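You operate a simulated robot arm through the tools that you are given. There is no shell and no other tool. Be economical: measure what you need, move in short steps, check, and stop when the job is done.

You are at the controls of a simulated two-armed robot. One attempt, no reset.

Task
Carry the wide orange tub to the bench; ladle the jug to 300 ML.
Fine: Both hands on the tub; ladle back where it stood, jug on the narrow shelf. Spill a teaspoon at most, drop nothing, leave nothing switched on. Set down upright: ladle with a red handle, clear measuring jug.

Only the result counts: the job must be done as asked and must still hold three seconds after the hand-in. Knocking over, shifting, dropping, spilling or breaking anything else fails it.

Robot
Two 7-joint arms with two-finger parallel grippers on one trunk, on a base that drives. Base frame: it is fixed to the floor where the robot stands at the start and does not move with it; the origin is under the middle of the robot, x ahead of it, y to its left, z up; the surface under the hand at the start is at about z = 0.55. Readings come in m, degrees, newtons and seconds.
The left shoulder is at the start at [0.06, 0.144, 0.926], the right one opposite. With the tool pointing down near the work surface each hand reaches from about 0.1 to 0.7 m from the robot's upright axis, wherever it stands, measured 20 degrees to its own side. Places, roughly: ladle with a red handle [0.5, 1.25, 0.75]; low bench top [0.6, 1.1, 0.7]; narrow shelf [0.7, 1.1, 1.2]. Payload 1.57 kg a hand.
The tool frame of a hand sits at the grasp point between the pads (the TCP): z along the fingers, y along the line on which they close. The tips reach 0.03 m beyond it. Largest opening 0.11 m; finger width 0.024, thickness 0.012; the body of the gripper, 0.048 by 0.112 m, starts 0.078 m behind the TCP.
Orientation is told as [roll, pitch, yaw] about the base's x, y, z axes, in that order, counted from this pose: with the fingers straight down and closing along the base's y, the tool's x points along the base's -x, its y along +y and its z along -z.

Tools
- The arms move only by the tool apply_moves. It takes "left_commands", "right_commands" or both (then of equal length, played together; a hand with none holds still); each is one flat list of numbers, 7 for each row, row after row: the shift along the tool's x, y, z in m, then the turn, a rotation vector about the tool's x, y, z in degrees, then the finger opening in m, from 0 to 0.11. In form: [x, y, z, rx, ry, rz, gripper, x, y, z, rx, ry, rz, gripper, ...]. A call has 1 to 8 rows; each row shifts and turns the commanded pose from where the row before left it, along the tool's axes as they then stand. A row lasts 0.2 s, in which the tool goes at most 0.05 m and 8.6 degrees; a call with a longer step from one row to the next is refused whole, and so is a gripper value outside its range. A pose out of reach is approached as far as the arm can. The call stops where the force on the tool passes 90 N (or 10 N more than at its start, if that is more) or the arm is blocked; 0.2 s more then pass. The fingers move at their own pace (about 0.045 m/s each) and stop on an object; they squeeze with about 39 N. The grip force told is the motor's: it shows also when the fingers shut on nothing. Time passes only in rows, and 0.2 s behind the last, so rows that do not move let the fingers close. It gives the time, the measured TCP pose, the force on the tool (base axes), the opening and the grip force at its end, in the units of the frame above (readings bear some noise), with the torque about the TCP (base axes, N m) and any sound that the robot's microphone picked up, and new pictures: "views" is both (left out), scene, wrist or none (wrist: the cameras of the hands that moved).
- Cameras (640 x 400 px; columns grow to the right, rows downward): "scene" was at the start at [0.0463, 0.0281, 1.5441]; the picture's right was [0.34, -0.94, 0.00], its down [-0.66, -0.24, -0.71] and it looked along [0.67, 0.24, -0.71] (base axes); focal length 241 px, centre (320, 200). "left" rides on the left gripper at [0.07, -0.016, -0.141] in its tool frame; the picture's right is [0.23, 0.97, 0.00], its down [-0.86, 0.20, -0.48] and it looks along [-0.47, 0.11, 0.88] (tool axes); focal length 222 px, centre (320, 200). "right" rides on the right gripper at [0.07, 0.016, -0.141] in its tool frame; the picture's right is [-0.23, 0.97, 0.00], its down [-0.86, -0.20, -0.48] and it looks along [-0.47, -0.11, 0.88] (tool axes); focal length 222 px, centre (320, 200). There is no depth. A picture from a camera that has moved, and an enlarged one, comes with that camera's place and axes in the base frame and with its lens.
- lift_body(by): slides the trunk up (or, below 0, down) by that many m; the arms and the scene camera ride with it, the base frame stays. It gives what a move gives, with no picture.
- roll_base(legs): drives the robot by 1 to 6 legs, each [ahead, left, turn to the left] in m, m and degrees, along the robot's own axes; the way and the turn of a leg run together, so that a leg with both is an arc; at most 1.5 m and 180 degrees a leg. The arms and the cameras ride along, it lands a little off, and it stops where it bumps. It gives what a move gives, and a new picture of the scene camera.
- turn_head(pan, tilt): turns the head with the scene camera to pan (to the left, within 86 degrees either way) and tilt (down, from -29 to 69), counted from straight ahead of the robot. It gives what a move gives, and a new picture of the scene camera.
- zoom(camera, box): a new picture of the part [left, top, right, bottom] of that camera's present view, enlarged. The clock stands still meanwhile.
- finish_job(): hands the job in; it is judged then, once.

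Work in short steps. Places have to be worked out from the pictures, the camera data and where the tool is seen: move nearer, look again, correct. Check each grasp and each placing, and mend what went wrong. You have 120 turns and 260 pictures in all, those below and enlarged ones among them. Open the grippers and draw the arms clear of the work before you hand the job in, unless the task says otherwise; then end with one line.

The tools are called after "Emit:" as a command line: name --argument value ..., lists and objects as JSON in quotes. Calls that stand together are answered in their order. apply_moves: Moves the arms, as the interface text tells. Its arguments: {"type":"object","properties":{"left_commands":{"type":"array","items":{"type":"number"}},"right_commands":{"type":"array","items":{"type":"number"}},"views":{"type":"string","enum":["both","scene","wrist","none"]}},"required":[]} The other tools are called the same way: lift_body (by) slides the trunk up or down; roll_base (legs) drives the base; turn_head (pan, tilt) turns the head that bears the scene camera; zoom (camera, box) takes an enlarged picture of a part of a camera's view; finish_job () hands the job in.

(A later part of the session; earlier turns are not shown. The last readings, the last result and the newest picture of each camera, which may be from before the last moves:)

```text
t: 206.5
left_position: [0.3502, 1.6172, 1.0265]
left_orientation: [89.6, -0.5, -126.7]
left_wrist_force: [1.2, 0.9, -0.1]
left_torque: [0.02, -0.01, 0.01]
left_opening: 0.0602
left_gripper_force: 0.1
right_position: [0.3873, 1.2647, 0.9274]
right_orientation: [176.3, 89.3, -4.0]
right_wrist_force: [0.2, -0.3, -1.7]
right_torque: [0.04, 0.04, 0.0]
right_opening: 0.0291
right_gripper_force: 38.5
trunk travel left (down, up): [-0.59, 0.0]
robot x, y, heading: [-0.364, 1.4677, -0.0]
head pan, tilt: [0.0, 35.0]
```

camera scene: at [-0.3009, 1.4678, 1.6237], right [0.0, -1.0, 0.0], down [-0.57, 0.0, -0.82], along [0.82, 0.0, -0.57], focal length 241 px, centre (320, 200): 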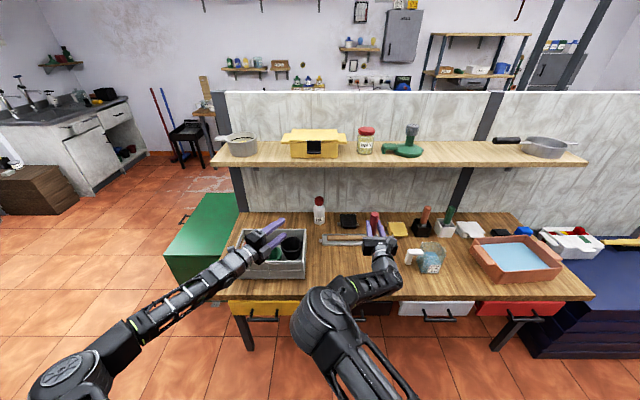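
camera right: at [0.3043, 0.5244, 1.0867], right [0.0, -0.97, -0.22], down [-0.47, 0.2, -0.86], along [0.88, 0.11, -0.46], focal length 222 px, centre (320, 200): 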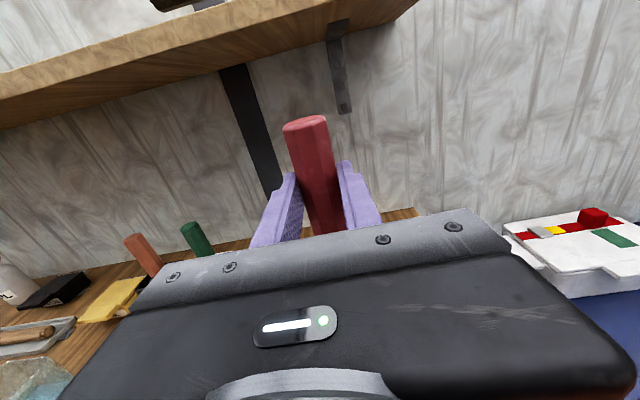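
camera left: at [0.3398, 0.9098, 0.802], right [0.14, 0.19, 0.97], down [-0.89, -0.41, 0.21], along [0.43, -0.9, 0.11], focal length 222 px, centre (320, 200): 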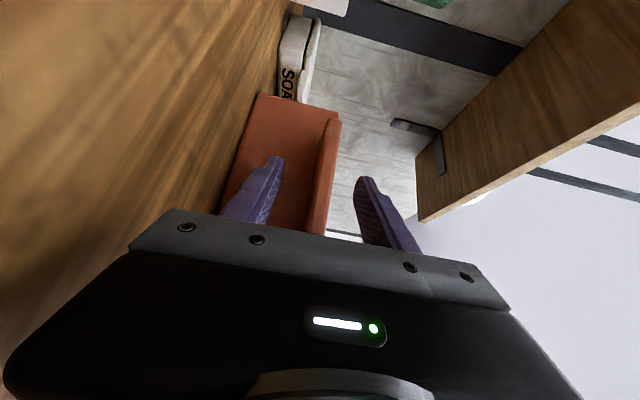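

Trim +4 mm in x and set down gently.

Emit:
apply_moves --right_commands '[-0.018, -0.001, 0.004, 0, 0, 0, 0, -0.014, 0, 0, 0, 0, 0, 0, 0, 0, 0, 0, 0, 0, 0]' --views "none"

Emit:
apply_moves --right_commands '[-0.004, 0, 0, 0, 0, 0, 0, -0.002, 0, 0, 0, 0, 0, 0, 0, 0, 0, 0, 0, 0, 0]' --views "none"

```text
t: 207.3
left_position: [0.3506, 1.6167, 1.0253]
left_orientation: [89.6, -0.5, -126.6]
left_wrist_force: [-0.1, 0.0, -0.6]
left_torque: [-0.01, -0.01, -0.02]
left_opening: 0.06
left_gripper_force: 0.0
right_position: [0.3901, 1.2673, 0.8959]
right_orientation: [178.1, 89.3, -2.3]
right_wrist_force: [-0.4, 0.2, -1.4]
right_torque: [0.03, 0.03, 0.01]
right_opening: 0.0291
right_gripper_force: 38.4
trunk travel left (down, up): [-0.59, 0.0]
robot x, y, heading: [-0.3578, 1.4667, 0.4]
head pan, tilt: [0.0, 35.0]
```

```text
t: 208.1
left_position: [0.3505, 1.6167, 1.0267]
left_orientation: [89.7, -0.5, -126.5]
left_wrist_force: [-0.2, -0.2, 0.1]
left_torque: [-0.01, 0.02, 0.04]
left_opening: 0.0598
left_gripper_force: 0.1
right_position: [0.3918, 1.2672, 0.8912]
right_orientation: [177.4, 89.3, -2.7]
right_wrist_force: [-1.5, -1.4, 5.0]
right_torque: [-0.26, 0.13, -0.06]
right_opening: 0.029
right_gripper_force: 38.7
trunk travel left (down, up): [-0.59, 0.0]
robot x, y, heading: [-0.3619, 1.4643, 0.1]
head pan, tilt: [0.0, 35.0]
```

Touchdown. Relieve slightly, open, and look.

Emit:
apply_moves --right_commands '[0.0015, 0, 0, 0, 0, 0, 0, 0, 0, 0, 0, 0, 0, 0.032, 0, 0, 0, 0, 0, 0, 0.045, 0, 0, 0, 0, 0, 0, 0.06]' --views "wrist"

Emit:
roll_base --legs '[[-0.07, 0, 0], [-0.17, 0, 0]]'

Emit:
zoom --camera "scene" --box '[300, 170, 460, 280]'

```text
t: 209.1
left_position: [0.3507, 1.6184, 1.0255]
left_orientation: [89.7, -0.5, -126.5]
left_wrist_force: [-0.1, -0.4, 0.0]
left_torque: [0.01, 0.01, -0.01]
left_opening: 0.06
left_gripper_force: 0.0
right_position: [0.3908, 1.2672, 0.8918]
right_orientation: [178.3, 89.4, -2.1]
right_wrist_force: [-0.6, -0.6, -0.4]
right_torque: [0.0, -0.02, 0.01]
right_opening: 0.06
right_gripper_force: 0.0
trunk travel left (down, up): [-0.59, 0.0]
robot x, y, heading: [-0.361, 1.4685, 0.1]
head pan, tilt: [0.0, 35.0]
camera right: at [0.2495, 1.2524, 0.9589], right [0.0, -0.97, -0.23], down [-0.47, 0.2, -0.86], along [0.88, 0.1, -0.46], focal length 222 px, centre (320, 200)
```

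right: 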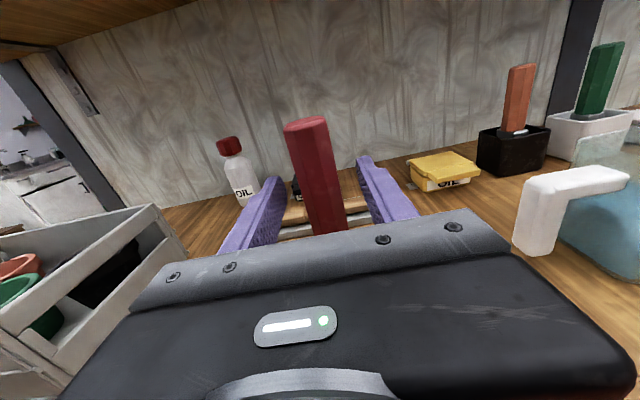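

```text
t: 211.1
left_position: [0.1111, 1.6169, 1.0271]
left_orientation: [89.7, -0.5, -126.7]
left_wrist_force: [-0.6, 0.6, 0.0]
left_torque: [0.03, 0.02, -0.01]
left_opening: 0.0601
left_gripper_force: 0.1
right_position: [0.1534, 1.2662, 0.8919]
right_orientation: [178.4, 89.2, -2.0]
right_wrist_force: [-1.1, -0.9, 0.3]
right_torque: [-0.01, 0.0, -0.01]
right_opening: 0.0601
right_gripper_force: 0.0
trunk travel left (down, up): [-0.59, 0.0]
robot x, y, heading: [-0.5945, 1.469, 0.1]
head pan, tilt: [0.0, 35.0]
camera scene: at [-0.5423, 1.4673, 1.6238], right [0.0, -1.0, 0.0], down [-0.57, 0.0, -0.82], along [0.82, 0.0, -0.57], focal length 241 px, centre (320, 200)
```

scene: 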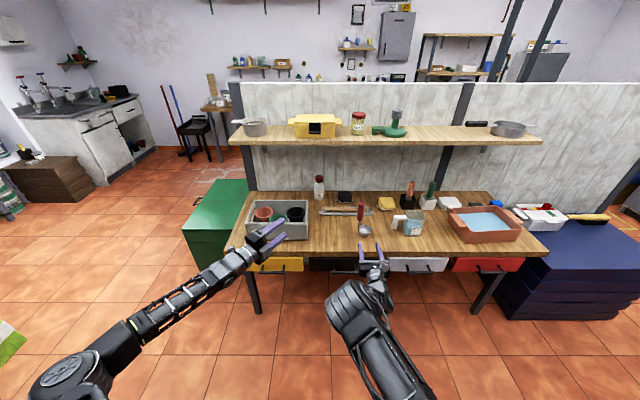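

```text
3.64 times, centred on (380, 225) of scene
camera zoom: at [-0.5423, 1.4673, 1.6238], right [0.0, -1.0, 0.0], down [-0.57, 0.0, -0.82], along [0.82, 0.0, -0.57], focal length 877 px, centre (102, 109)
```

zoom: 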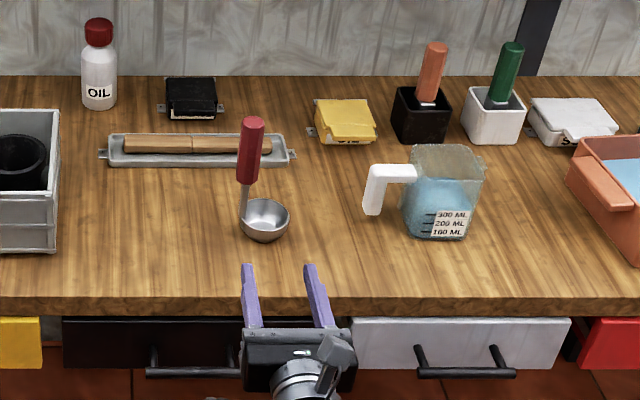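

Ladle is back in its place. For the high shelf the left arm (which reaches well above its shoulder) must carry the jug. I raise and straighten the left hand now.

Emit:
apply_moves --left_commands '[0, 0.045, 0, 0, 7.2, 0, 0.06, 0, 0.045, 0, 0, 7.2, 0, 0.06, 0, 0.045, 0, 0, 7.2, 0, 0.06, 0.01, 0.045, 0, 0, 7.2, 0, 0.06, 0.02, 0.045, 0, 0, 7.4, 0, 0.06, 0.02, 0, 0, 0, 0, 0, 0.08]' --views "none"

Emit:
apply_moves --left_commands '[0, 0, 0, 0, 0, 8.5, 0.1, 0, 0, 0, 0, 0, 8.5, 0.1, 0, 0, 0, 0, 0, 8.5, 0.1, 0, 0, 0, 0, 0, 8.5, 0.1, 0, 0, 0, 0, 0, 8.5, 0.1, 0, 0, 0, 0, 0, 8.5, 0.1, 0, 0, 0, 0, 0, 8.5, 0.1, 0, 0, 0, 0, 0, 8.5, 0.1]' --views "scene"

Emit:
zoom --camera "scene" --box '[220, 90, 560, 180]'

```text
t: 212.5
left_position: [0.1203, 1.6675, 1.2524]
left_orientation: [89.3, -0.2, -90.4]
left_wrist_force: [0.5, 0.3, -0.5]
left_torque: [0.03, 0.01, 0.01]
left_opening: 0.0799
left_gripper_force: 0.1
right_position: [0.1522, 1.2663, 0.8913]
right_orientation: [177.7, 89.3, -2.6]
right_wrist_force: [0.6, 0.1, -0.2]
right_torque: [-0.02, 0.03, -0.01]
right_opening: 0.0602
right_gripper_force: 0.1
trunk travel left (down, up): [-0.59, 0.0]
robot x, y, heading: [-0.5988, 1.4691, 0.3]
head pan, tilt: [0.0, 35.0]
```

```text
t: 214.3
left_position: [0.042, 1.7413, 1.2605]
left_orientation: [88.2, 68.0, -92.3]
left_wrist_force: [0.7, 0.7, 0.5]
left_torque: [0.02, 0.0, 0.0]
left_opening: 0.0998
left_gripper_force: 0.1
left hand out of reach, approached as far as the arm can: row 2, 3, 4, 5, 6, 7, 8
right_position: [0.1538, 1.2664, 0.8921]
right_orientation: [178.7, 89.3, -1.6]
right_wrist_force: [0.2, 0.8, -0.4]
right_torque: [-0.03, 0.0, 0.0]
right_opening: 0.0601
right_gripper_force: 0.0
trunk travel left (down, up): [-0.59, 0.0]
robot x, y, heading: [-0.6051, 1.467, 0.2]
head pan, tilt: [0.0, 35.0]
camera scene: at [-0.5413, 1.4672, 1.6238], right [0.0, -1.0, 0.0], down [-0.57, 0.0, -0.82], along [0.82, 0.0, -0.57], focal length 241 px, centre (320, 200)
```

scene: 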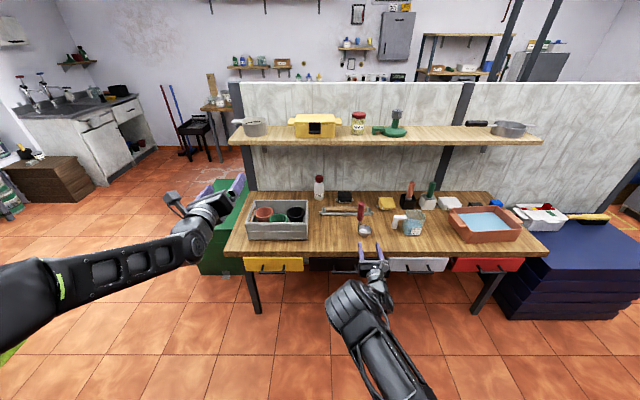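

```text
1.88 times, centred on (390, 135) of scene
camera zoom: at [-0.5413, 1.4672, 1.6238], right [0.0, -1.0, 0.0], down [-0.57, 0.0, -0.82], along [0.82, 0.0, -0.57], focal length 454 px, centre (188, 322)
```

zoom: 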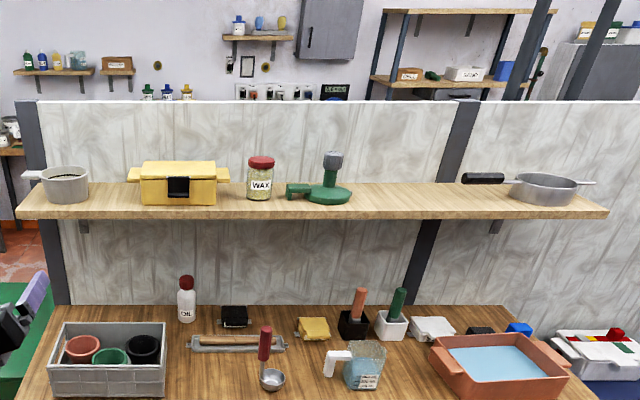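

The left hand drifted outward while rolling. I'll finish the roll and see whether it can come back forward/inward.

Emit:
apply_moves --left_commands '[0, 0, 0, 0, 0, 7.3, 0.1, 0, 0, 0, 0, 0, 7.3, 0.1, 0, 0, 0, 0, 0, 7.3, 0.1, 0, 0, 0.04, 0, 0, 0, 0.1, 0, 0, 0.04, 0, 0, 0, 0.1, 0, 0.04, 0, 0, 0, 0, 0.1]' --views "scene"

```text
t: 215.7
left_position: [0.1073, 1.7097, 1.2707]
left_orientation: [17.5, 89.4, -163.1]
left_wrist_force: [0.1, -0.5, -0.9]
left_torque: [-0.04, 0.01, 0.04]
left_opening: 0.1
left_gripper_force: 0.1
left hand out of reach, approached as far as the arm can: row 1, 2
right_position: [0.1532, 1.2657, 0.8902]
right_orientation: [-175.4, 89.3, 4.4]
right_wrist_force: [-0.4, 0.1, 0.8]
right_torque: [-0.01, -0.01, 0.05]
right_opening: 0.06
right_gripper_force: 0.2
trunk travel left (down, up): [-0.59, 0.0]
robot x, y, heading: [-0.6017, 1.4689, 0.1]
head pan, tilt: [0.0, 35.0]
camera scene: at [-0.5414, 1.465, 1.6238], right [0.0, -1.0, 0.0], down [-0.57, 0.0, -0.82], along [0.82, 0.0, -0.57], focal length 241 px, centre (320, 200)
```

scene: 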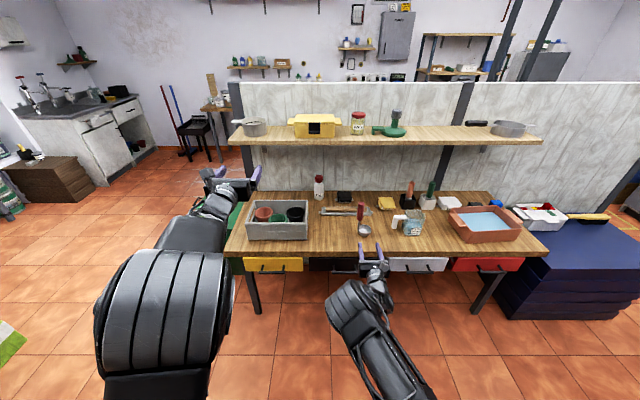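

The left arm flipped into a good configuration (z 1.27, fingers forward, closing sideways). I test how far it can lower by itself, keeping the trunk up.

Emit:
apply_moves --left_commands '[-0.045, 0, 0, 0, 0, 0, 0.1, -0.045, 0, 0, 0, 0, 0, 0.1, -0.045, 0, 0, 0, 0, 0, 0.1, -0.045, 0, 0, 0, 0, 0, 0.1, -0.045, 0, 0, 0, 0, 0, 0.1, -0.045, 0, 0, 0, 0, 0, 0.1, -0.045, 0, 0, 0, 0, 0, 0.1, -0.045, 0, 0, 0, 0, 0, 0.1]' --views "scene"

```text
t: 217.5
left_position: [0.11, 1.7148, 0.928]
left_orientation: [127.8, 87.7, -52.2]
left_wrist_force: [0.7, -0.9, -0.1]
left_torque: [-0.03, 0.02, 0.0]
left_opening: 0.0999
left_gripper_force: 0.0
right_position: [0.1365, 1.2554, 0.848]
right_orientation: [35.3, 86.3, -145.3]
right_wrist_force: [0.6, 0.6, 1.2]
right_torque: [0.01, 0.02, -0.02]
right_opening: 0.0598
right_gripper_force: 0.1
trunk travel left (down, up): [-0.59, 0.0]
robot x, y, heading: [-0.5964, 1.4705, 0.0]
head pan, tilt: [0.0, 35.0]
camera scene: at [-0.5398, 1.4671, 1.6237], right [0.0, -1.0, 0.0], down [-0.57, 0.0, -0.82], along [0.82, 0.0, -0.57], focal length 241 px, centre (320, 200)
```

scene: 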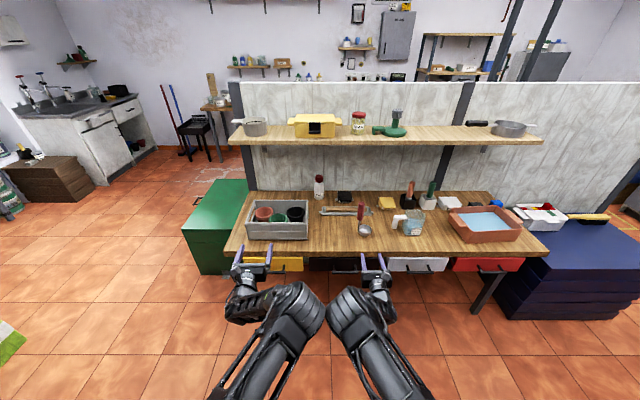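

Both elbows met in the middle and nudged the right arm. I raise the left a bit and move the right hand outward to give room.

Emit:
apply_moves --left_commands '[0.045, 0, 0, 0, 0, 0, 0.1, 0.045, 0, 0, 0, 0, 0, 0.1, 0, 0, 0, 0, 0, 0, 0.1, 0, 0, 0, 0, 0, 0, 0.1, 0, 0, 0, 0, 0, 0, 0.1, 0, 0, 0, 0, 0, 0, 0.1]' --right_commands '[0, 0, 0, 0, 0, 0, 0.06, 0, 0.045, 0, 0, 0, 0, 0.06, 0, 0.045, 0, 0, 0, 0, 0.06, 0, 0.045, 0, 0, 0, 0, 0.06, 0, 0.045, 0, 0, 0, 0, 0.06, 0, 0.045, 0, 0, 0, 0, 0.06]' --views "scene"

```text
t: 218.9
left_position: [0.1025, 1.7128, 0.9982]
left_orientation: [17.4, 89.2, -163.0]
left_wrist_force: [0.4, 0.0, 0.2]
left_torque: [0.0, -0.03, 0.0]
left_opening: 0.1
left_gripper_force: 0.0
right_position: [0.15, 1.0414, 0.8912]
right_orientation: [-175.2, 89.3, 4.6]
right_wrist_force: [-0.1, -0.9, -0.3]
right_torque: [-0.01, 0.0, 0.01]
right_opening: 0.0598
right_gripper_force: 0.0
trunk travel left (down, up): [-0.59, 0.0]
robot x, y, heading: [-0.5971, 1.4648, 0.3]
head pan, tilt: [0.0, 35.0]
camera scene: at [-0.5407, 1.4661, 1.6238], right [0.0, -1.0, 0.0], down [-0.57, 0.0, -0.82], along [0.82, 0.0, -0.57], focal length 241 px, centre (320, 200)
```

scene: 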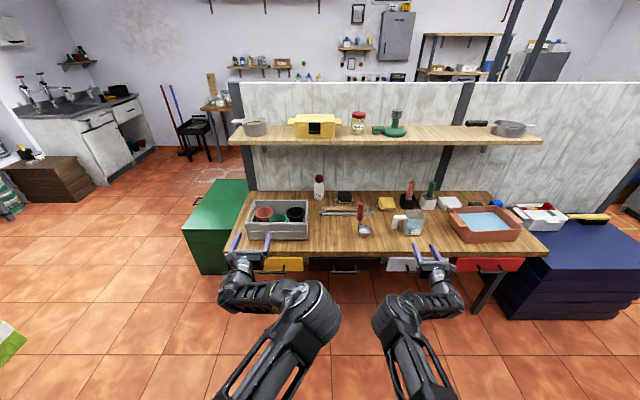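

Arms are separated. Lower the left to jug height (~0.81) and raise the right a little for clearance.

Emit:
apply_moves --left_commands '[-0.045, 0, 0, 0, 0, 0, 0.1, -0.045, 0, 0, 0, 0, 0, 0.1, -0.045, 0, 0, 0, 0, 0, 0.1, -0.05, 0, 0, 0, 0, 0, 0.105]' --right_commands '[0.03, 0, 0, 0, 0, 0, 0.06, 0.03, 0, 0, 0, 0, 0, 0.06, 0, 0, 0, 0, 0, 0, 0.06, 0, 0, 0, 0, 0, 0, 0.06]' --views "both"

```text
t: 219.9
left_position: [0.1011, 1.7128, 0.815]
left_orientation: [25.2, 89.3, -155.2]
left_wrist_force: [-0.1, -0.1, 1.1]
left_torque: [0.0, -0.03, 0.03]
left_opening: 0.1051
left_gripper_force: 0.1
right_position: [0.1513, 1.0406, 0.9514]
right_orientation: [176.7, 89.3, -3.6]
right_wrist_force: [0.4, 0.0, -0.3]
right_torque: [0.0, 0.03, 0.03]
right_opening: 0.0603
right_gripper_force: 0.1
trunk travel left (down, up): [-0.59, 0.0]
robot x, y, heading: [-0.5981, 1.4657, 0.0]
head pan, tilt: [0.0, 35.0]
camera scene: at [-0.5403, 1.4677, 1.6238], right [0.0, -1.0, 0.0], down [-0.57, 0.0, -0.82], along [0.82, 0.0, -0.57], focal length 241 px, centre (320, 200)
camera right: at [0.008, 1.0262, 1.0188], right [0.0, -0.97, -0.23], down [-0.47, 0.2, -0.86], along [0.88, 0.1, -0.46], focal length 222 px, centre (320, 200)
camera left: at [-0.0396, 1.7304, 0.8886], right [-0.01, -0.97, 0.23], down [-0.49, -0.2, -0.85], along [0.87, -0.12, -0.47], focal length 222 px, centre (320, 200)
```

scene: 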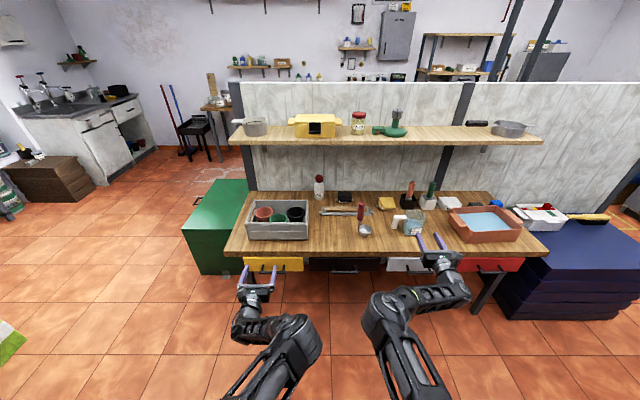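
right: 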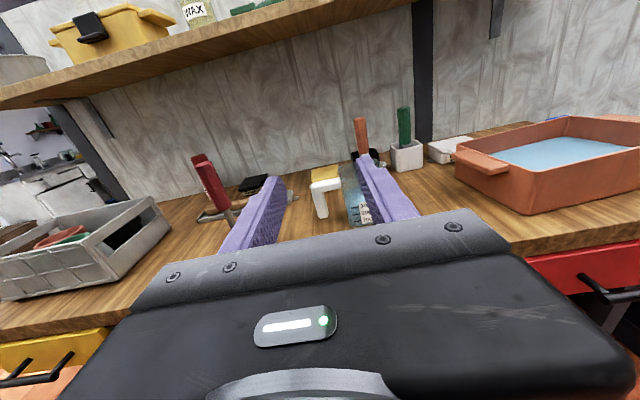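
left: 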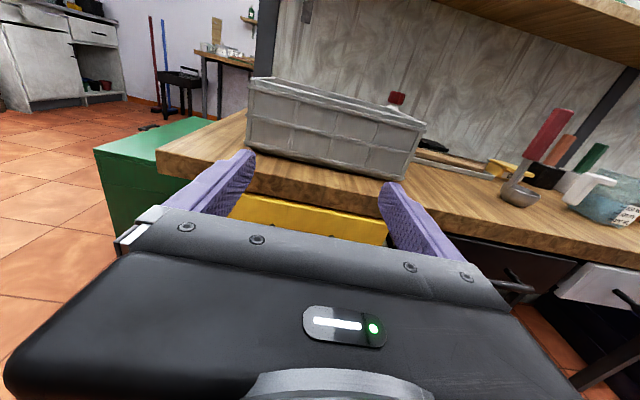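

Left hand ready. Slide right 0.73 m to face the jug.

Emit:
roll_base --legs '[[0, -0.731, 0]]'

Emit:
zoom --camera "left" --box '[120, 0, 520, 250]'

Emit:
zoom --camera "scene" --box '[200, 180, 360, 300]'

```text
t: 223.9
left_position: [0.1008, 0.9824, 0.8163]
left_orientation: [19.9, 89.3, -160.7]
left_wrist_force: [0.2, -0.5, 0.2]
left_torque: [0.01, -0.02, -0.02]
left_opening: 0.1052
left_gripper_force: 0.1
right_position: [0.1487, 0.3104, 0.9508]
right_orientation: [-179.9, 89.3, -0.5]
right_wrist_force: [-1.2, -0.2, 0.5]
right_torque: [0.0, -0.01, 0.0]
right_opening: 0.0601
right_gripper_force: 0.1
trunk travel left (down, up): [-0.59, 0.0]
robot x, y, heading: [-0.5997, 0.7398, -0.2]
head pan, tilt: [0.0, 35.0]
camera scene: at [-0.5409, 0.7388, 1.6238], right [0.0, -1.0, 0.0], down [-0.57, 0.0, -0.82], along [0.82, 0.0, -0.57], focal length 241 px, centre (320, 200)
```

scene: 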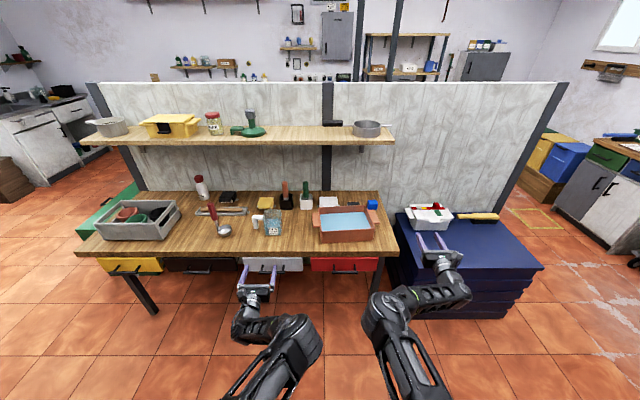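

```text
1.60 times, centred on (320, 125) of left
camera zoom: at [-0.039, 0.9999, 0.889], right [-0.01, -0.97, 0.23], down [-0.49, -0.2, -0.85], along [0.87, -0.12, -0.48], focal length 355 px, centre (320, 320)
```

zoom: 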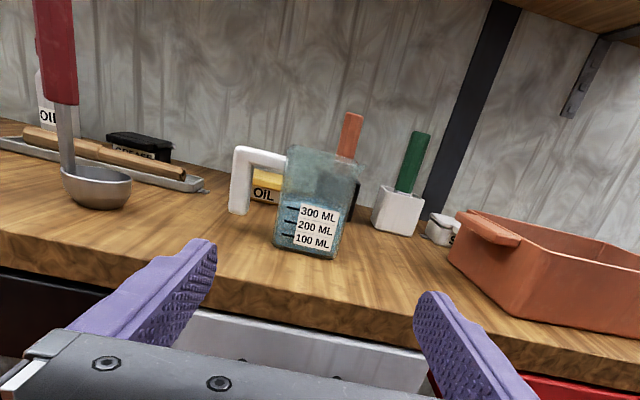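

```text
3.33 times, centred on (280, 240) of scene
camera zoom: at [-0.5409, 0.7388, 1.6238], right [0.0, -1.0, 0.0], down [-0.57, 0.0, -0.82], along [0.82, 0.0, -0.57], focal length 804 px, centre (453, 67)
```

zoom: 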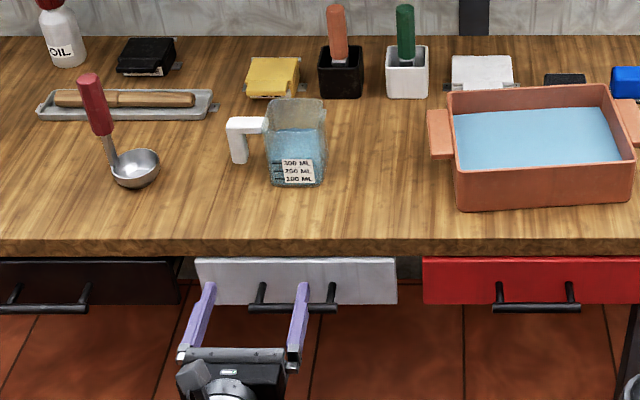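

Jug centre y≈0.981 matches the hand. Lower to z≈0.803 so the left finger passes under the jug handle's bar, then drive in 0.22 m and check.

Emit:
apply_moves --left_commands '[-0.013, 0, 0, 0, 0, 0, 0.106]' --views "none"

Emit:
roll_base --legs '[[0.22, 0, 0.2]]'

Emit:
zoom --camera "left" --box '[120, 0, 520, 250]'

Emit:
zoom --camera "scene" --box '[200, 190, 440, 340]'

```text
t: 224.3
left_position: [0.1006, 0.9829, 0.8031]
left_orientation: [21.2, 89.3, -159.5]
left_wrist_force: [0.1, -0.3, 0.6]
left_torque: [-0.04, 0.01, 0.03]
left_opening: 0.1061
left_gripper_force: 0.0
right_position: [0.1485, 0.3097, 0.9507]
right_orientation: [177.2, 89.3, -3.3]
right_wrist_force: [-0.8, 0.2, -0.6]
right_torque: [0.0, -0.02, -0.01]
right_opening: 0.06
right_gripper_force: 0.1
trunk travel left (down, up): [-0.59, 0.0]
robot x, y, heading: [-0.5989, 0.7416, -0.0]
head pan, tilt: [0.0, 35.0]
```

```text
t: 226.0
left_position: [0.3203, 0.9871, 0.8026]
left_orientation: [19.9, 89.3, -160.6]
left_wrist_force: [0.3, 0.0, -0.4]
left_torque: [-0.03, 0.0, -0.02]
left_opening: 0.1059
left_gripper_force: 0.0
right_position: [0.3721, 0.3137, 0.9498]
right_orientation: [178.0, 89.4, -2.4]
right_wrist_force: [1.0, 0.6, 0.2]
right_torque: [-0.01, -0.03, -0.01]
right_opening: 0.0602
right_gripper_force: 0.0
trunk travel left (down, up): [-0.59, 0.0]
robot x, y, heading: [-0.3796, 0.7359, 0.1]
head pan, tilt: [0.0, 35.0]
camera scene: at [-0.3189, 0.7398, 1.6237], right [0.0, -1.0, 0.0], down [-0.57, 0.0, -0.82], along [0.82, 0.0, -0.57], focal length 241 px, centre (320, 200)
```

scene: 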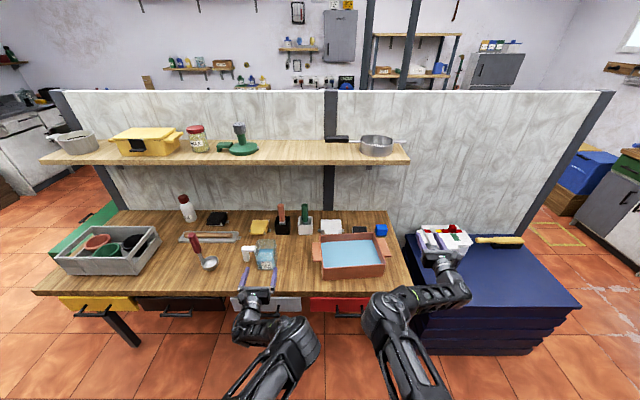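

```text
1.60 times, centred on (320, 125) of left
camera zoom: at [0.1807, 1.003, 0.8754], right [0.0, -0.97, 0.23], down [-0.49, -0.2, -0.85], along [0.87, -0.12, -0.48], focal length 355 px, centre (320, 320)
```

zoom: 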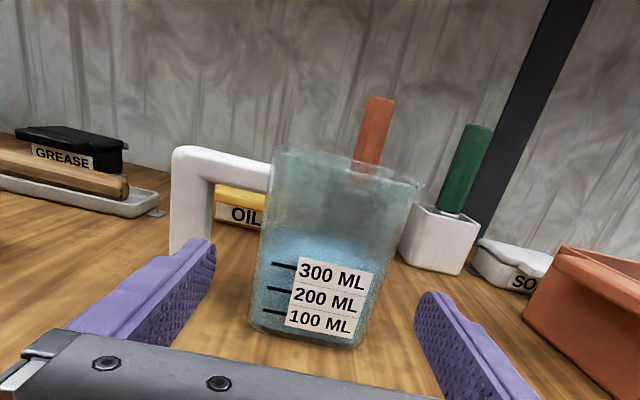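

```text
2.67 times, centred on (320, 265) of scene
camera zoom: at [-0.3189, 0.7398, 1.6237], right [0.0, -1.0, 0.0], down [-0.57, 0.0, -0.82], along [0.82, 0.0, -0.57], focal length 643 px, centre (320, 27)
```

zoom: 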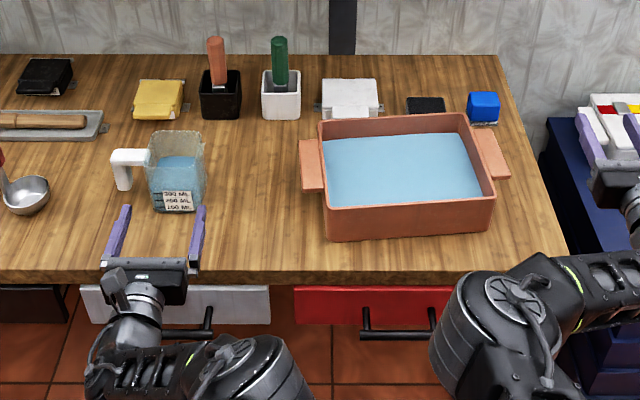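

Shift 5.5 mm right and narrow to 0.10; then drive in 0.10 m with the left finger passing between jug and handle.

Emit:
apply_moves --left_commands '[0, 0.0055, 0, 0, 0, 0, 0.1, 0, 0, 0, 0, 0, 0, 0.1]' --views "none"

Emit:
roll_base --legs '[[0.06, 0, 0]]'

Emit:
zoom --camera "left" --box '[120, 0, 520, 250]'

```text
t: 226.6
left_position: [0.3189, 0.9798, 0.8029]
left_orientation: [22.1, 89.3, -158.2]
left_wrist_force: [-0.2, 0.1, -0.3]
left_torque: [0.01, 0.0, -0.02]
left_opening: 0.0998
left_gripper_force: 0.1
right_position: [0.3708, 0.3144, 0.9507]
right_orientation: [177.6, 89.3, -2.7]
right_wrist_force: [-0.5, 0.1, -0.6]
right_torque: [-0.01, 0.01, -0.03]
right_opening: 0.0601
right_gripper_force: 0.1
trunk travel left (down, up): [-0.59, 0.0]
robot x, y, heading: [-0.3749, 0.7384, 0.2]
head pan, tilt: [0.0, 35.0]
```

```text
t: 227.6
left_position: [0.3796, 0.9806, 0.8007]
left_orientation: [19.1, 89.4, -161.3]
left_wrist_force: [0.8, 0.3, -0.4]
left_torque: [0.0, -0.03, -0.01]
left_opening: 0.1
left_gripper_force: 0.0
right_position: [0.4311, 0.3135, 0.9499]
right_orientation: [177.8, 89.4, -2.5]
right_wrist_force: [-0.3, -0.1, -0.4]
right_torque: [0.02, -0.02, 0.02]
right_opening: 0.0601
right_gripper_force: 0.1
trunk travel left (down, up): [-0.59, 0.0]
robot x, y, heading: [-0.3168, 0.7385, -0.1]
head pan, tilt: [0.0, 35.0]
camera scene: at [-0.2584, 0.74, 1.6236], right [0.0, -1.0, 0.0], down [-0.57, 0.0, -0.82], along [0.82, 0.0, -0.57], focal length 241 px, centre (320, 200)
```

scene: 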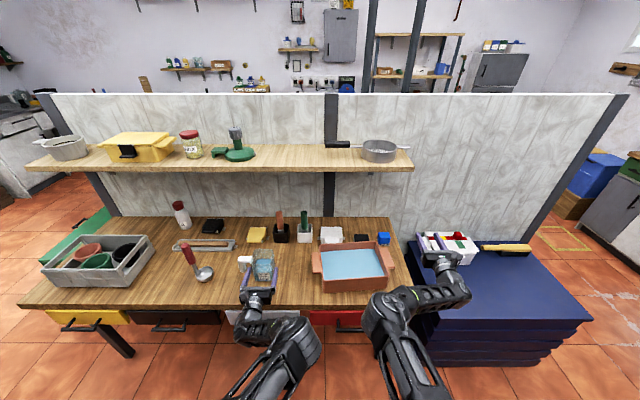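

```text
1.60 times, centred on (320, 125) of left
camera zoom: at [0.2406, 0.9976, 0.8749], right [0.0, -0.97, 0.23], down [-0.49, -0.2, -0.85], along [0.87, -0.12, -0.48], focal length 355 px, centre (320, 320)
```

zoom: 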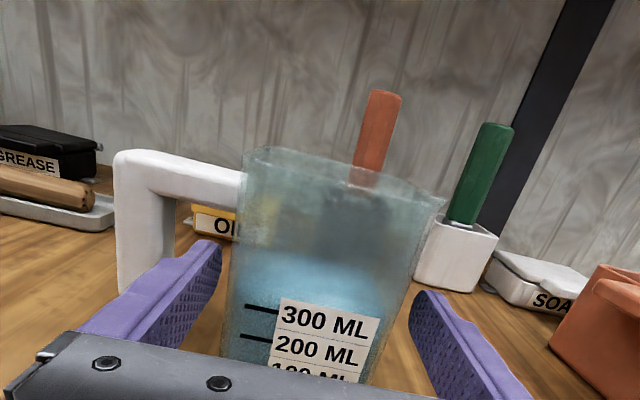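

Perfectly straddled. Go 4.5 cm further, then close.

Emit:
roll_base --legs '[[0.045, 0, 0]]'

Emit:
apply_moves --left_commands '[0, 0, 0, 0, 0, 0, 0.09, 0, 0, 0, 0, 0, 0, 0.085, 0, 0, 0, 0, 0, 0, 0.07, 0, 0, 0, 0, 0, 0, 0.06, 0, 0, 0, 0, 0, 0, 0.06]' --views "both"

```text
t: 228.5
left_position: [0.4256, 0.9813, 0.8015]
left_orientation: [18.7, 89.3, -161.6]
left_wrist_force: [-0.3, -1.0, -0.3]
left_torque: [0.03, 0.0, 0.01]
left_opening: 0.1002
left_gripper_force: 0.1
right_position: [0.4783, 0.3145, 0.9494]
right_orientation: [177.8, 89.5, -2.4]
right_wrist_force: [0.2, 0.3, -0.3]
right_torque: [0.01, -0.03, -0.02]
right_opening: 0.0602
right_gripper_force: 0.1
trunk travel left (down, up): [-0.59, 0.0]
robot x, y, heading: [-0.2745, 0.7376, 0.3]
head pan, tilt: [0.0, 35.0]
camera scene: at [-0.2132, 0.7401, 1.6236], right [0.0, -1.0, 0.0], down [-0.57, 0.0, -0.82], along [0.82, 0.0, -0.57], focal length 241 px, centre (320, 200)
```

scene: 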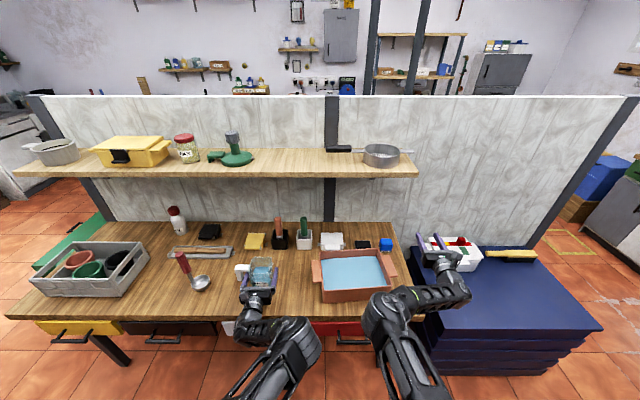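

```text
t: 229.7
left_position: [0.4238, 0.9826, 0.803]
left_orientation: [20.2, 89.3, -160.0]
left_wrist_force: [-0.6, 2.1, 0.4]
left_torque: [0.18, 0.04, 0.03]
left_opening: 0.0848
left_gripper_force: 38.5
right_position: [0.4759, 0.3146, 0.9514]
right_orientation: [177.3, 89.4, -3.0]
right_wrist_force: [0.6, -0.1, 0.9]
right_torque: [0.02, 0.04, 0.0]
right_opening: 0.06
right_gripper_force: 0.0
trunk travel left (down, up): [-0.59, 0.0]
robot x, y, heading: [-0.2744, 0.7394, 0.4]
head pan, tilt: [0.0, 35.0]
camera scene: at [-0.2154, 0.7404, 1.6238], right [0.0, -1.0, 0.0], down [-0.57, 0.0, -0.82], along [0.82, 0.0, -0.57], focal length 241 px, centre (320, 200)
camera left: at [0.2843, 0.9983, 0.8755], right [0.0, -0.97, 0.23], down [-0.49, -0.2, -0.85], along [0.87, -0.12, -0.48], focal length 222 px, centre (320, 200)
```

scene: 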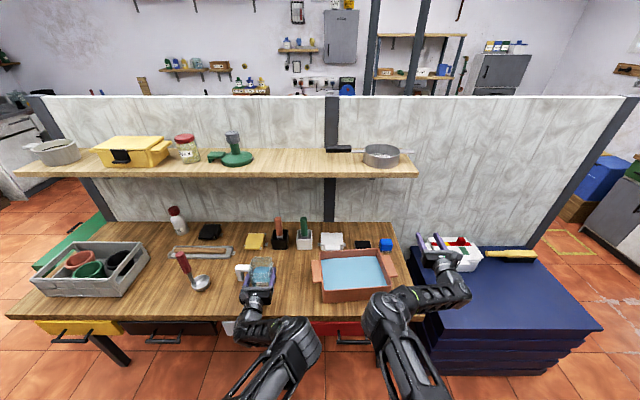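
left: 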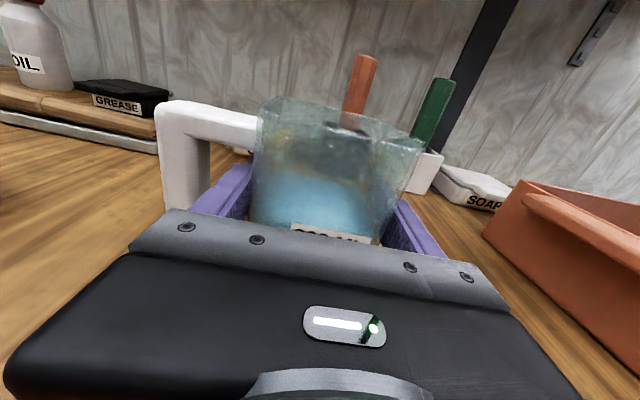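

Firm grip on the jug. Lift gently 5 cm and check it hangs level.

Emit:
apply_moves --left_commands '[0.006, 0, 0, 0, 0, 0, 0.06, 0.012, 0, 0, 0, 0, 0, 0.06, 0.016, 0, 0, 0, 0, 0, 0.06, 0.016, 0, 0, 0, 0, 0, 0.06]' --views "none"

Emit:
roll_base --legs '[[-0.08, 0, 0], [-0.2, 0, 0]]'

Emit:
zoom --camera "scene" --box '[180, 90, 460, 290]'

```text
t: 230.7
left_position: [0.4241, 0.9808, 0.8541]
left_orientation: [24.0, 89.3, -156.3]
left_wrist_force: [-0.1, -0.5, -4.4]
left_torque: [-0.12, 0.02, 0.0]
left_opening: 0.0848
left_gripper_force: 39.2
right_position: [0.4757, 0.315, 0.9512]
right_orientation: [177.6, 89.5, -2.6]
right_wrist_force: [0.6, -0.1, 0.9]
right_torque: [-0.02, 0.03, 0.01]
right_opening: 0.0599
right_gripper_force: 0.1
trunk travel left (down, up): [-0.59, 0.0]
robot x, y, heading: [-0.2718, 0.7373, 0.1]
head pan, tilt: [0.0, 35.0]
```

```text
t: 232.9
left_position: [0.1455, 0.9792, 0.8536]
left_orientation: [23.3, 89.3, -157.1]
left_wrist_force: [-0.8, -0.3, -3.5]
left_torque: [-0.11, 0.04, 0.0]
left_opening: 0.085
left_gripper_force: 39.5
right_position: [0.1965, 0.312, 0.9521]
right_orientation: [177.3, 89.3, -3.1]
right_wrist_force: [0.3, 0.2, 0.3]
right_torque: [-0.01, 0.02, 0.0]
right_opening: 0.0602
right_gripper_force: 0.1
trunk travel left (down, up): [-0.59, 0.0]
robot x, y, heading: [-0.5509, 0.7373, 0.1]
head pan, tilt: [0.0, 35.0]
camera scene: at [-0.4942, 0.7395, 1.6238], right [0.0, -1.0, 0.0], down [-0.57, 0.0, -0.82], along [0.82, 0.0, -0.57], focal length 241 px, centre (320, 200)
```

scene: 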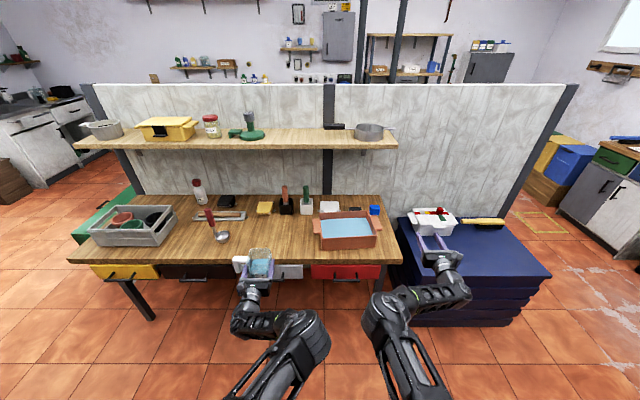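

```text
2.00 times, centred on (320, 190) of scene
camera zoom: at [-0.4942, 0.7395, 1.6238], right [0.0, -1.0, 0.0], down [-0.57, 0.0, -0.82], along [0.82, 0.0, -0.57], focal length 483 px, centre (320, 220)
```

zoom: 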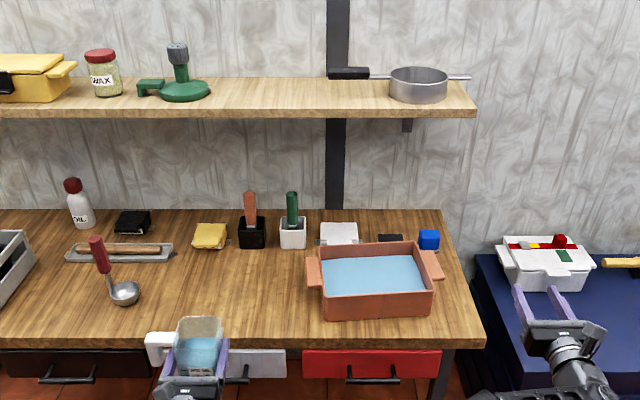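

The jug hangs level. Shelf: top z≈1.18, front edge x≈0.62, free span y≈0.74–1.0. Raise the jug in steps clear in front of the bench.

Emit:
apply_moves --left_commands '[0.015, 0, 0, 0, 0, 0, 0.06, 0.03, 0, 0, 0, 0, 0, 0.06, 0.035, 0, 0, 0, 0, 0, 0.06, 0.035, 0, 0, 0, 0, 0, 0.06, 0.035, 0, 0, 0, 0, 0, 0.06, 0.035, 0, 0, 0, 0, 0, 0.06, 0.03, 0, 0, 0, 0, 0, 0.06, 0.015, 0, 0, 0, 0, 0, 0.06]' --views "scene"

```text
t: 234.7
left_position: [0.1486, 0.9807, 1.0845]
left_orientation: [22.7, 89.3, -157.6]
left_wrist_force: [0.3, 0.1, -5.4]
left_torque: [-0.09, 0.04, -0.01]
left_opening: 0.0848
left_gripper_force: 38.9
right_position: [0.1966, 0.312, 0.9505]
right_orientation: [177.1, 89.3, -3.3]
right_wrist_force: [0.4, 0.1, 0.8]
right_torque: [-0.01, -0.05, -0.05]
right_opening: 0.0601
right_gripper_force: 0.0
trunk travel left (down, up): [-0.59, 0.0]
robot x, y, heading: [-0.5493, 0.7356, 0.2]
head pan, tilt: [0.0, 35.0]
camera scene: at [-0.4928, 0.7394, 1.6237], right [0.0, -1.0, 0.0], down [-0.57, 0.0, -0.82], along [0.82, 0.0, -0.57], focal length 241 px, centre (320, 200)
```

scene: 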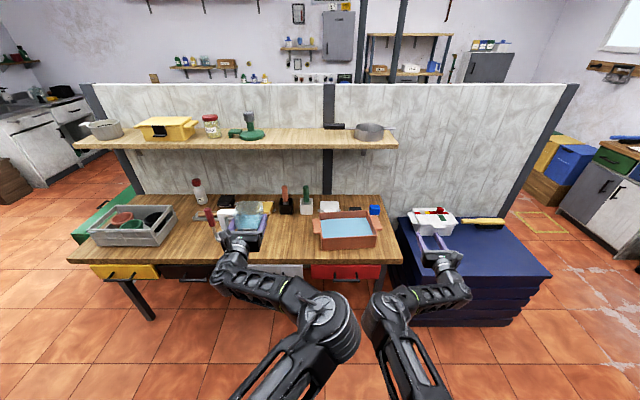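

The elbows are getting close. Move the right hand further outward before raising more.

Emit:
apply_moves --right_commands '[0, 0.045, 0, 0, 0, 0, 0.06, 0, 0.045, 0, 0, 0, 0, 0.06, 0, 0.045, 0, 0, 0, 0, 0.06, 0, 0.045, 0, 0, 0, 0, 0.06]' --views "none"

Emit:
apply_moves --left_commands '[0.015, 0, 0.005, 0, 0, 0, 0.06, 0.025, 0, 0.01, 0, 0, 0, 0.06, 0.025, 0, 0.01, 0, 0, 0, 0.06, 0.015, 0, 0.005, 0, 0, 0, 0.06]' --views "scene"

```text
t: 235.7
left_position: [0.1493, 0.9811, 1.0844]
left_orientation: [17.4, 89.3, -163.1]
left_wrist_force: [0.0, 0.8, -4.0]
left_torque: [-0.14, 0.04, 0.03]
left_opening: 0.0852
left_gripper_force: 39.0
right_position: [0.1974, 0.1335, 0.9497]
right_orientation: [-175.5, 89.4, 4.2]
right_wrist_force: [-0.9, 0.0, 0.1]
right_torque: [0.03, 0.0, 0.02]
right_opening: 0.06
right_gripper_force: 0.1
trunk travel left (down, up): [-0.59, 0.0]
robot x, y, heading: [-0.5511, 0.739, 0.1]
head pan, tilt: [0.0, 35.0]
```

```text
t: 236.7
left_position: [0.1818, 0.9798, 1.1607]
left_orientation: [18.2, 89.3, -162.3]
left_wrist_force: [-0.4, -0.4, -5.0]
left_torque: [-0.08, 0.03, 0.04]
left_opening: 0.0849
left_gripper_force: 39.2
right_position: [0.199, 0.1329, 0.9487]
right_orientation: [177.1, 89.4, -3.3]
right_wrist_force: [-0.1, 0.4, -0.5]
right_torque: [-0.01, 0.02, -0.01]
right_opening: 0.0598
right_gripper_force: 0.1
trunk travel left (down, up): [-0.59, 0.0]
robot x, y, heading: [-0.5537, 0.74, 0.1]
head pan, tilt: [0.0, 35.0]
camera scene: at [-0.4927, 0.7395, 1.6237], right [0.0, -1.0, 0.0], down [-0.57, 0.0, -0.82], along [0.82, 0.0, -0.57], focal length 241 px, centre (320, 200)
```

scene: 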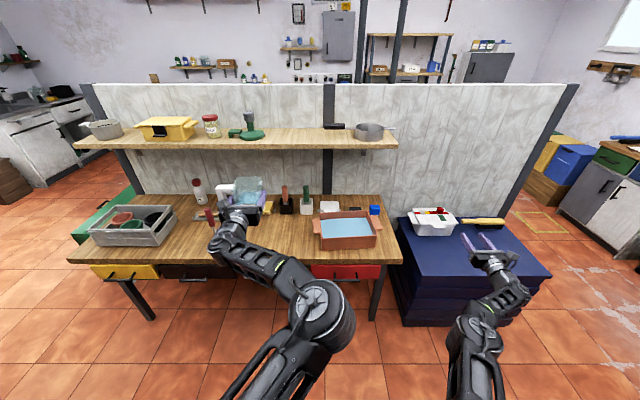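

Plenty of room now. Continue up to z≈1.28, extending a bit forward.

Emit:
apply_moves --left_commands '[0.015, 0, 0.007, 0, 0, 0, 0.06, 0.025, 0, 0.012, 0, 0, 0, 0.06, 0.03, 0, 0.015, 0, 0, 0, 0.06, 0.03, 0, 0.015, 0, 0, 0, 0.06, 0.02, 0, 0.01, 0, 0, 0, 0.06]' --views "scene"

Emit:
zoom --camera "left" --box '[60, 0, 580, 325]'

```text
t: 237.9
left_position: [0.2409, 0.9794, 1.2807]
left_orientation: [18.8, 89.2, -161.6]
left_wrist_force: [0.5, 0.0, -4.4]
left_torque: [-0.1, 0.0, 0.02]
left_opening: 0.0851
left_gripper_force: 39.0
right_position: [0.1978, 0.1319, 0.9503]
right_orientation: [176.7, 89.5, -3.7]
right_wrist_force: [-0.2, -0.5, -0.5]
right_torque: [0.0, 0.03, 0.01]
right_opening: 0.0601
right_gripper_force: 0.1
trunk travel left (down, up): [-0.59, 0.0]
robot x, y, heading: [-0.5496, 0.7369, 0.1]
head pan, tilt: [0.0, 35.0]
camera scene: at [-0.4926, 0.7396, 1.6237], right [0.0, -1.0, 0.0], down [-0.57, 0.0, -0.82], along [0.82, 0.0, -0.57], focal length 241 px, centre (320, 200)
```

scene: 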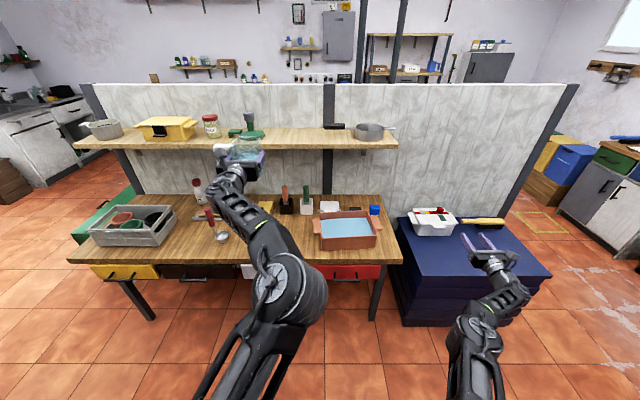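

```text
1.23 times, centred on (320, 162) of left
camera zoom: at [0.1011, 0.996, 1.3549], right [0.0, -0.97, 0.23], down [-0.49, -0.2, -0.85], along [0.87, -0.12, -0.48], focal length 273 px, centre (320, 246)
```

zoom: 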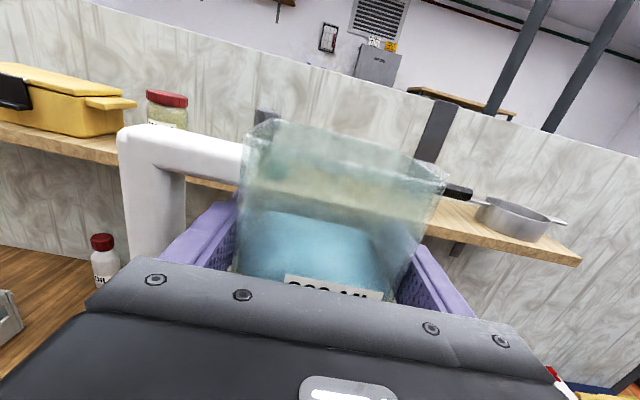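

Jug bottom is ≈4 cm above shelf level. Slide right to the free shelf span and advance partway.

Emit:
roll_base --legs '[[0, -0.122, 0], [0.1, 0, 0], [0.18, 0, 0]]'

Emit:
zoom --camera "left" --box '[60, 0, 580, 325]'

Emit:
zoom --camera "scene" --box '[180, 90, 460, 290]'

```text
t: 241.0
left_position: [0.5244, 0.8545, 1.2809]
left_orientation: [19.5, 89.2, -161.0]
left_wrist_force: [0.7, -0.2, -4.4]
left_torque: [-0.12, -0.04, -0.06]
left_opening: 0.085
left_gripper_force: 39.1
right_position: [0.4804, 0.0081, 0.9491]
right_orientation: [176.9, 89.4, -3.6]
right_wrist_force: [-0.5, -0.5, 0.3]
right_torque: [0.01, 0.0, 0.01]
right_opening: 0.0598
right_gripper_force: 0.0
trunk travel left (down, up): [-0.59, 0.0]
robot x, y, heading: [-0.2679, 0.6156, -0.1]
head pan, tilt: [0.0, 35.0]
camera scene: at [-0.2095, 0.6148, 1.6236], right [0.0, -1.0, 0.0], down [-0.57, 0.0, -0.82], along [0.82, 0.0, -0.57], focal length 241 px, centre (320, 200)
```

scene: 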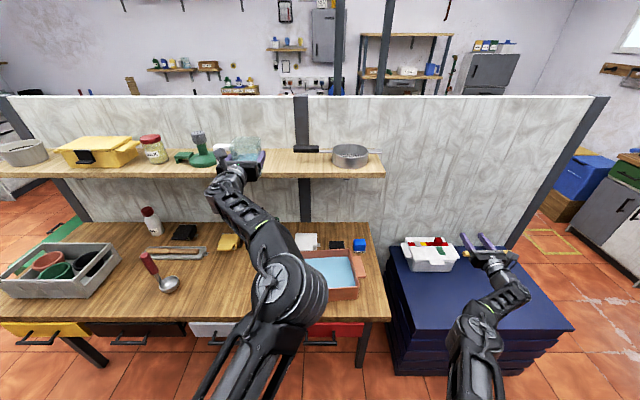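

```text
1.23 times, centred on (320, 162) of left
camera zoom: at [0.3839, 0.871, 1.354], right [-0.01, -0.97, 0.23], down [-0.49, -0.2, -0.85], along [0.87, -0.12, -0.48], focal length 273 px, centre (320, 246)
```

zoom: 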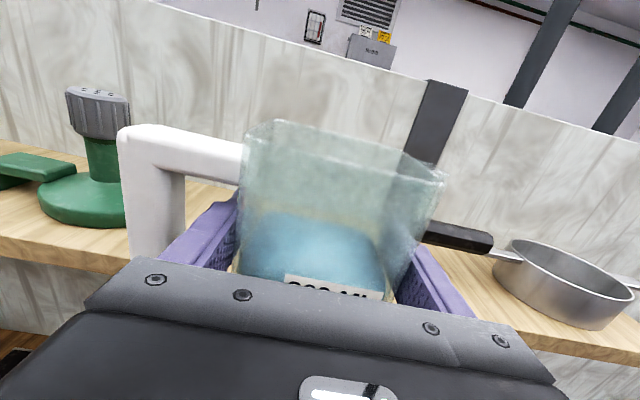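

```text
2.00 times, centred on (320, 190) of scene
camera zoom: at [-0.2095, 0.6148, 1.6236], right [0.0, -1.0, 0.0], down [-0.57, 0.0, -0.82], along [0.82, 0.0, -0.57], focal length 483 px, centre (320, 220)
```

zoom: 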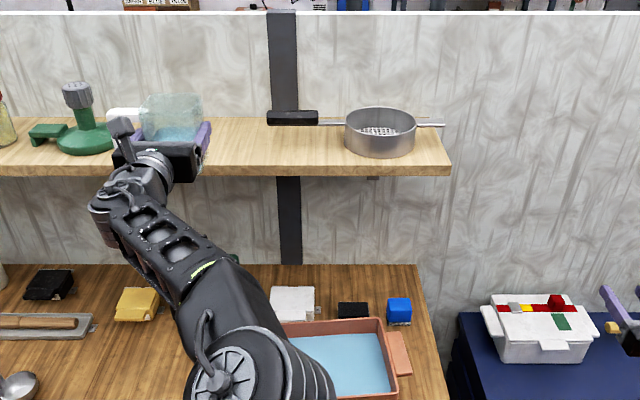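

Gap is clear on both sides (green base at y≥1.046, clip at y≤0.737). Advance the last 17.5 cm.

Emit:
roll_base --legs '[[0.1, 0, 0], [0.078, 0, 0]]'

Emit:
zoom --camera "scene" --box '[140, 110, 340, 235]'

```text
t: 242.8
left_position: [0.7033, 0.8548, 1.2818]
left_orientation: [19.7, 89.2, -160.9]
left_wrist_force: [0.0, 0.3, -4.8]
left_torque: [-0.11, -0.04, 0.01]
left_opening: 0.0849
left_gripper_force: 39.1
right_position: [0.6599, 0.0081, 0.9489]
right_orientation: [176.3, 89.4, -4.1]
right_wrist_force: [-0.2, 0.6, -0.6]
right_torque: [0.03, -0.02, 0.0]
right_opening: 0.0599
right_gripper_force: 0.1
trunk travel left (down, up): [-0.59, 0.0]
robot x, y, heading: [-0.091, 0.614, 0.0]
head pan, tilt: [0.0, 35.0]
camera scene: at [-0.03, 0.6149, 1.6236], right [0.0, -1.0, 0.0], down [-0.57, 0.0, -0.82], along [0.82, 0.0, -0.57], focal length 241 px, centre (320, 200)
```

scene: 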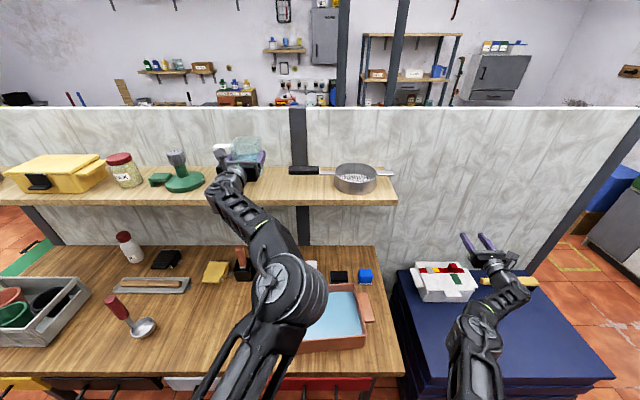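

```text
3.20 times, centred on (240, 172) of scene
camera zoom: at [-0.03, 0.6149, 1.6236], right [0.0, -1.0, 0.0], down [-0.57, 0.0, -0.82], along [0.82, 0.0, -0.57], focal length 772 px, centre (576, 288)
```

zoom: 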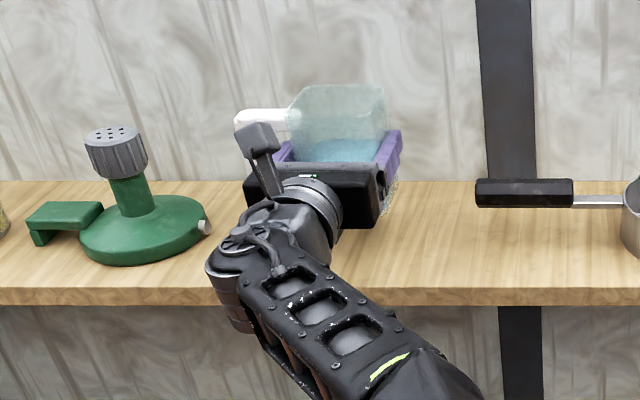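

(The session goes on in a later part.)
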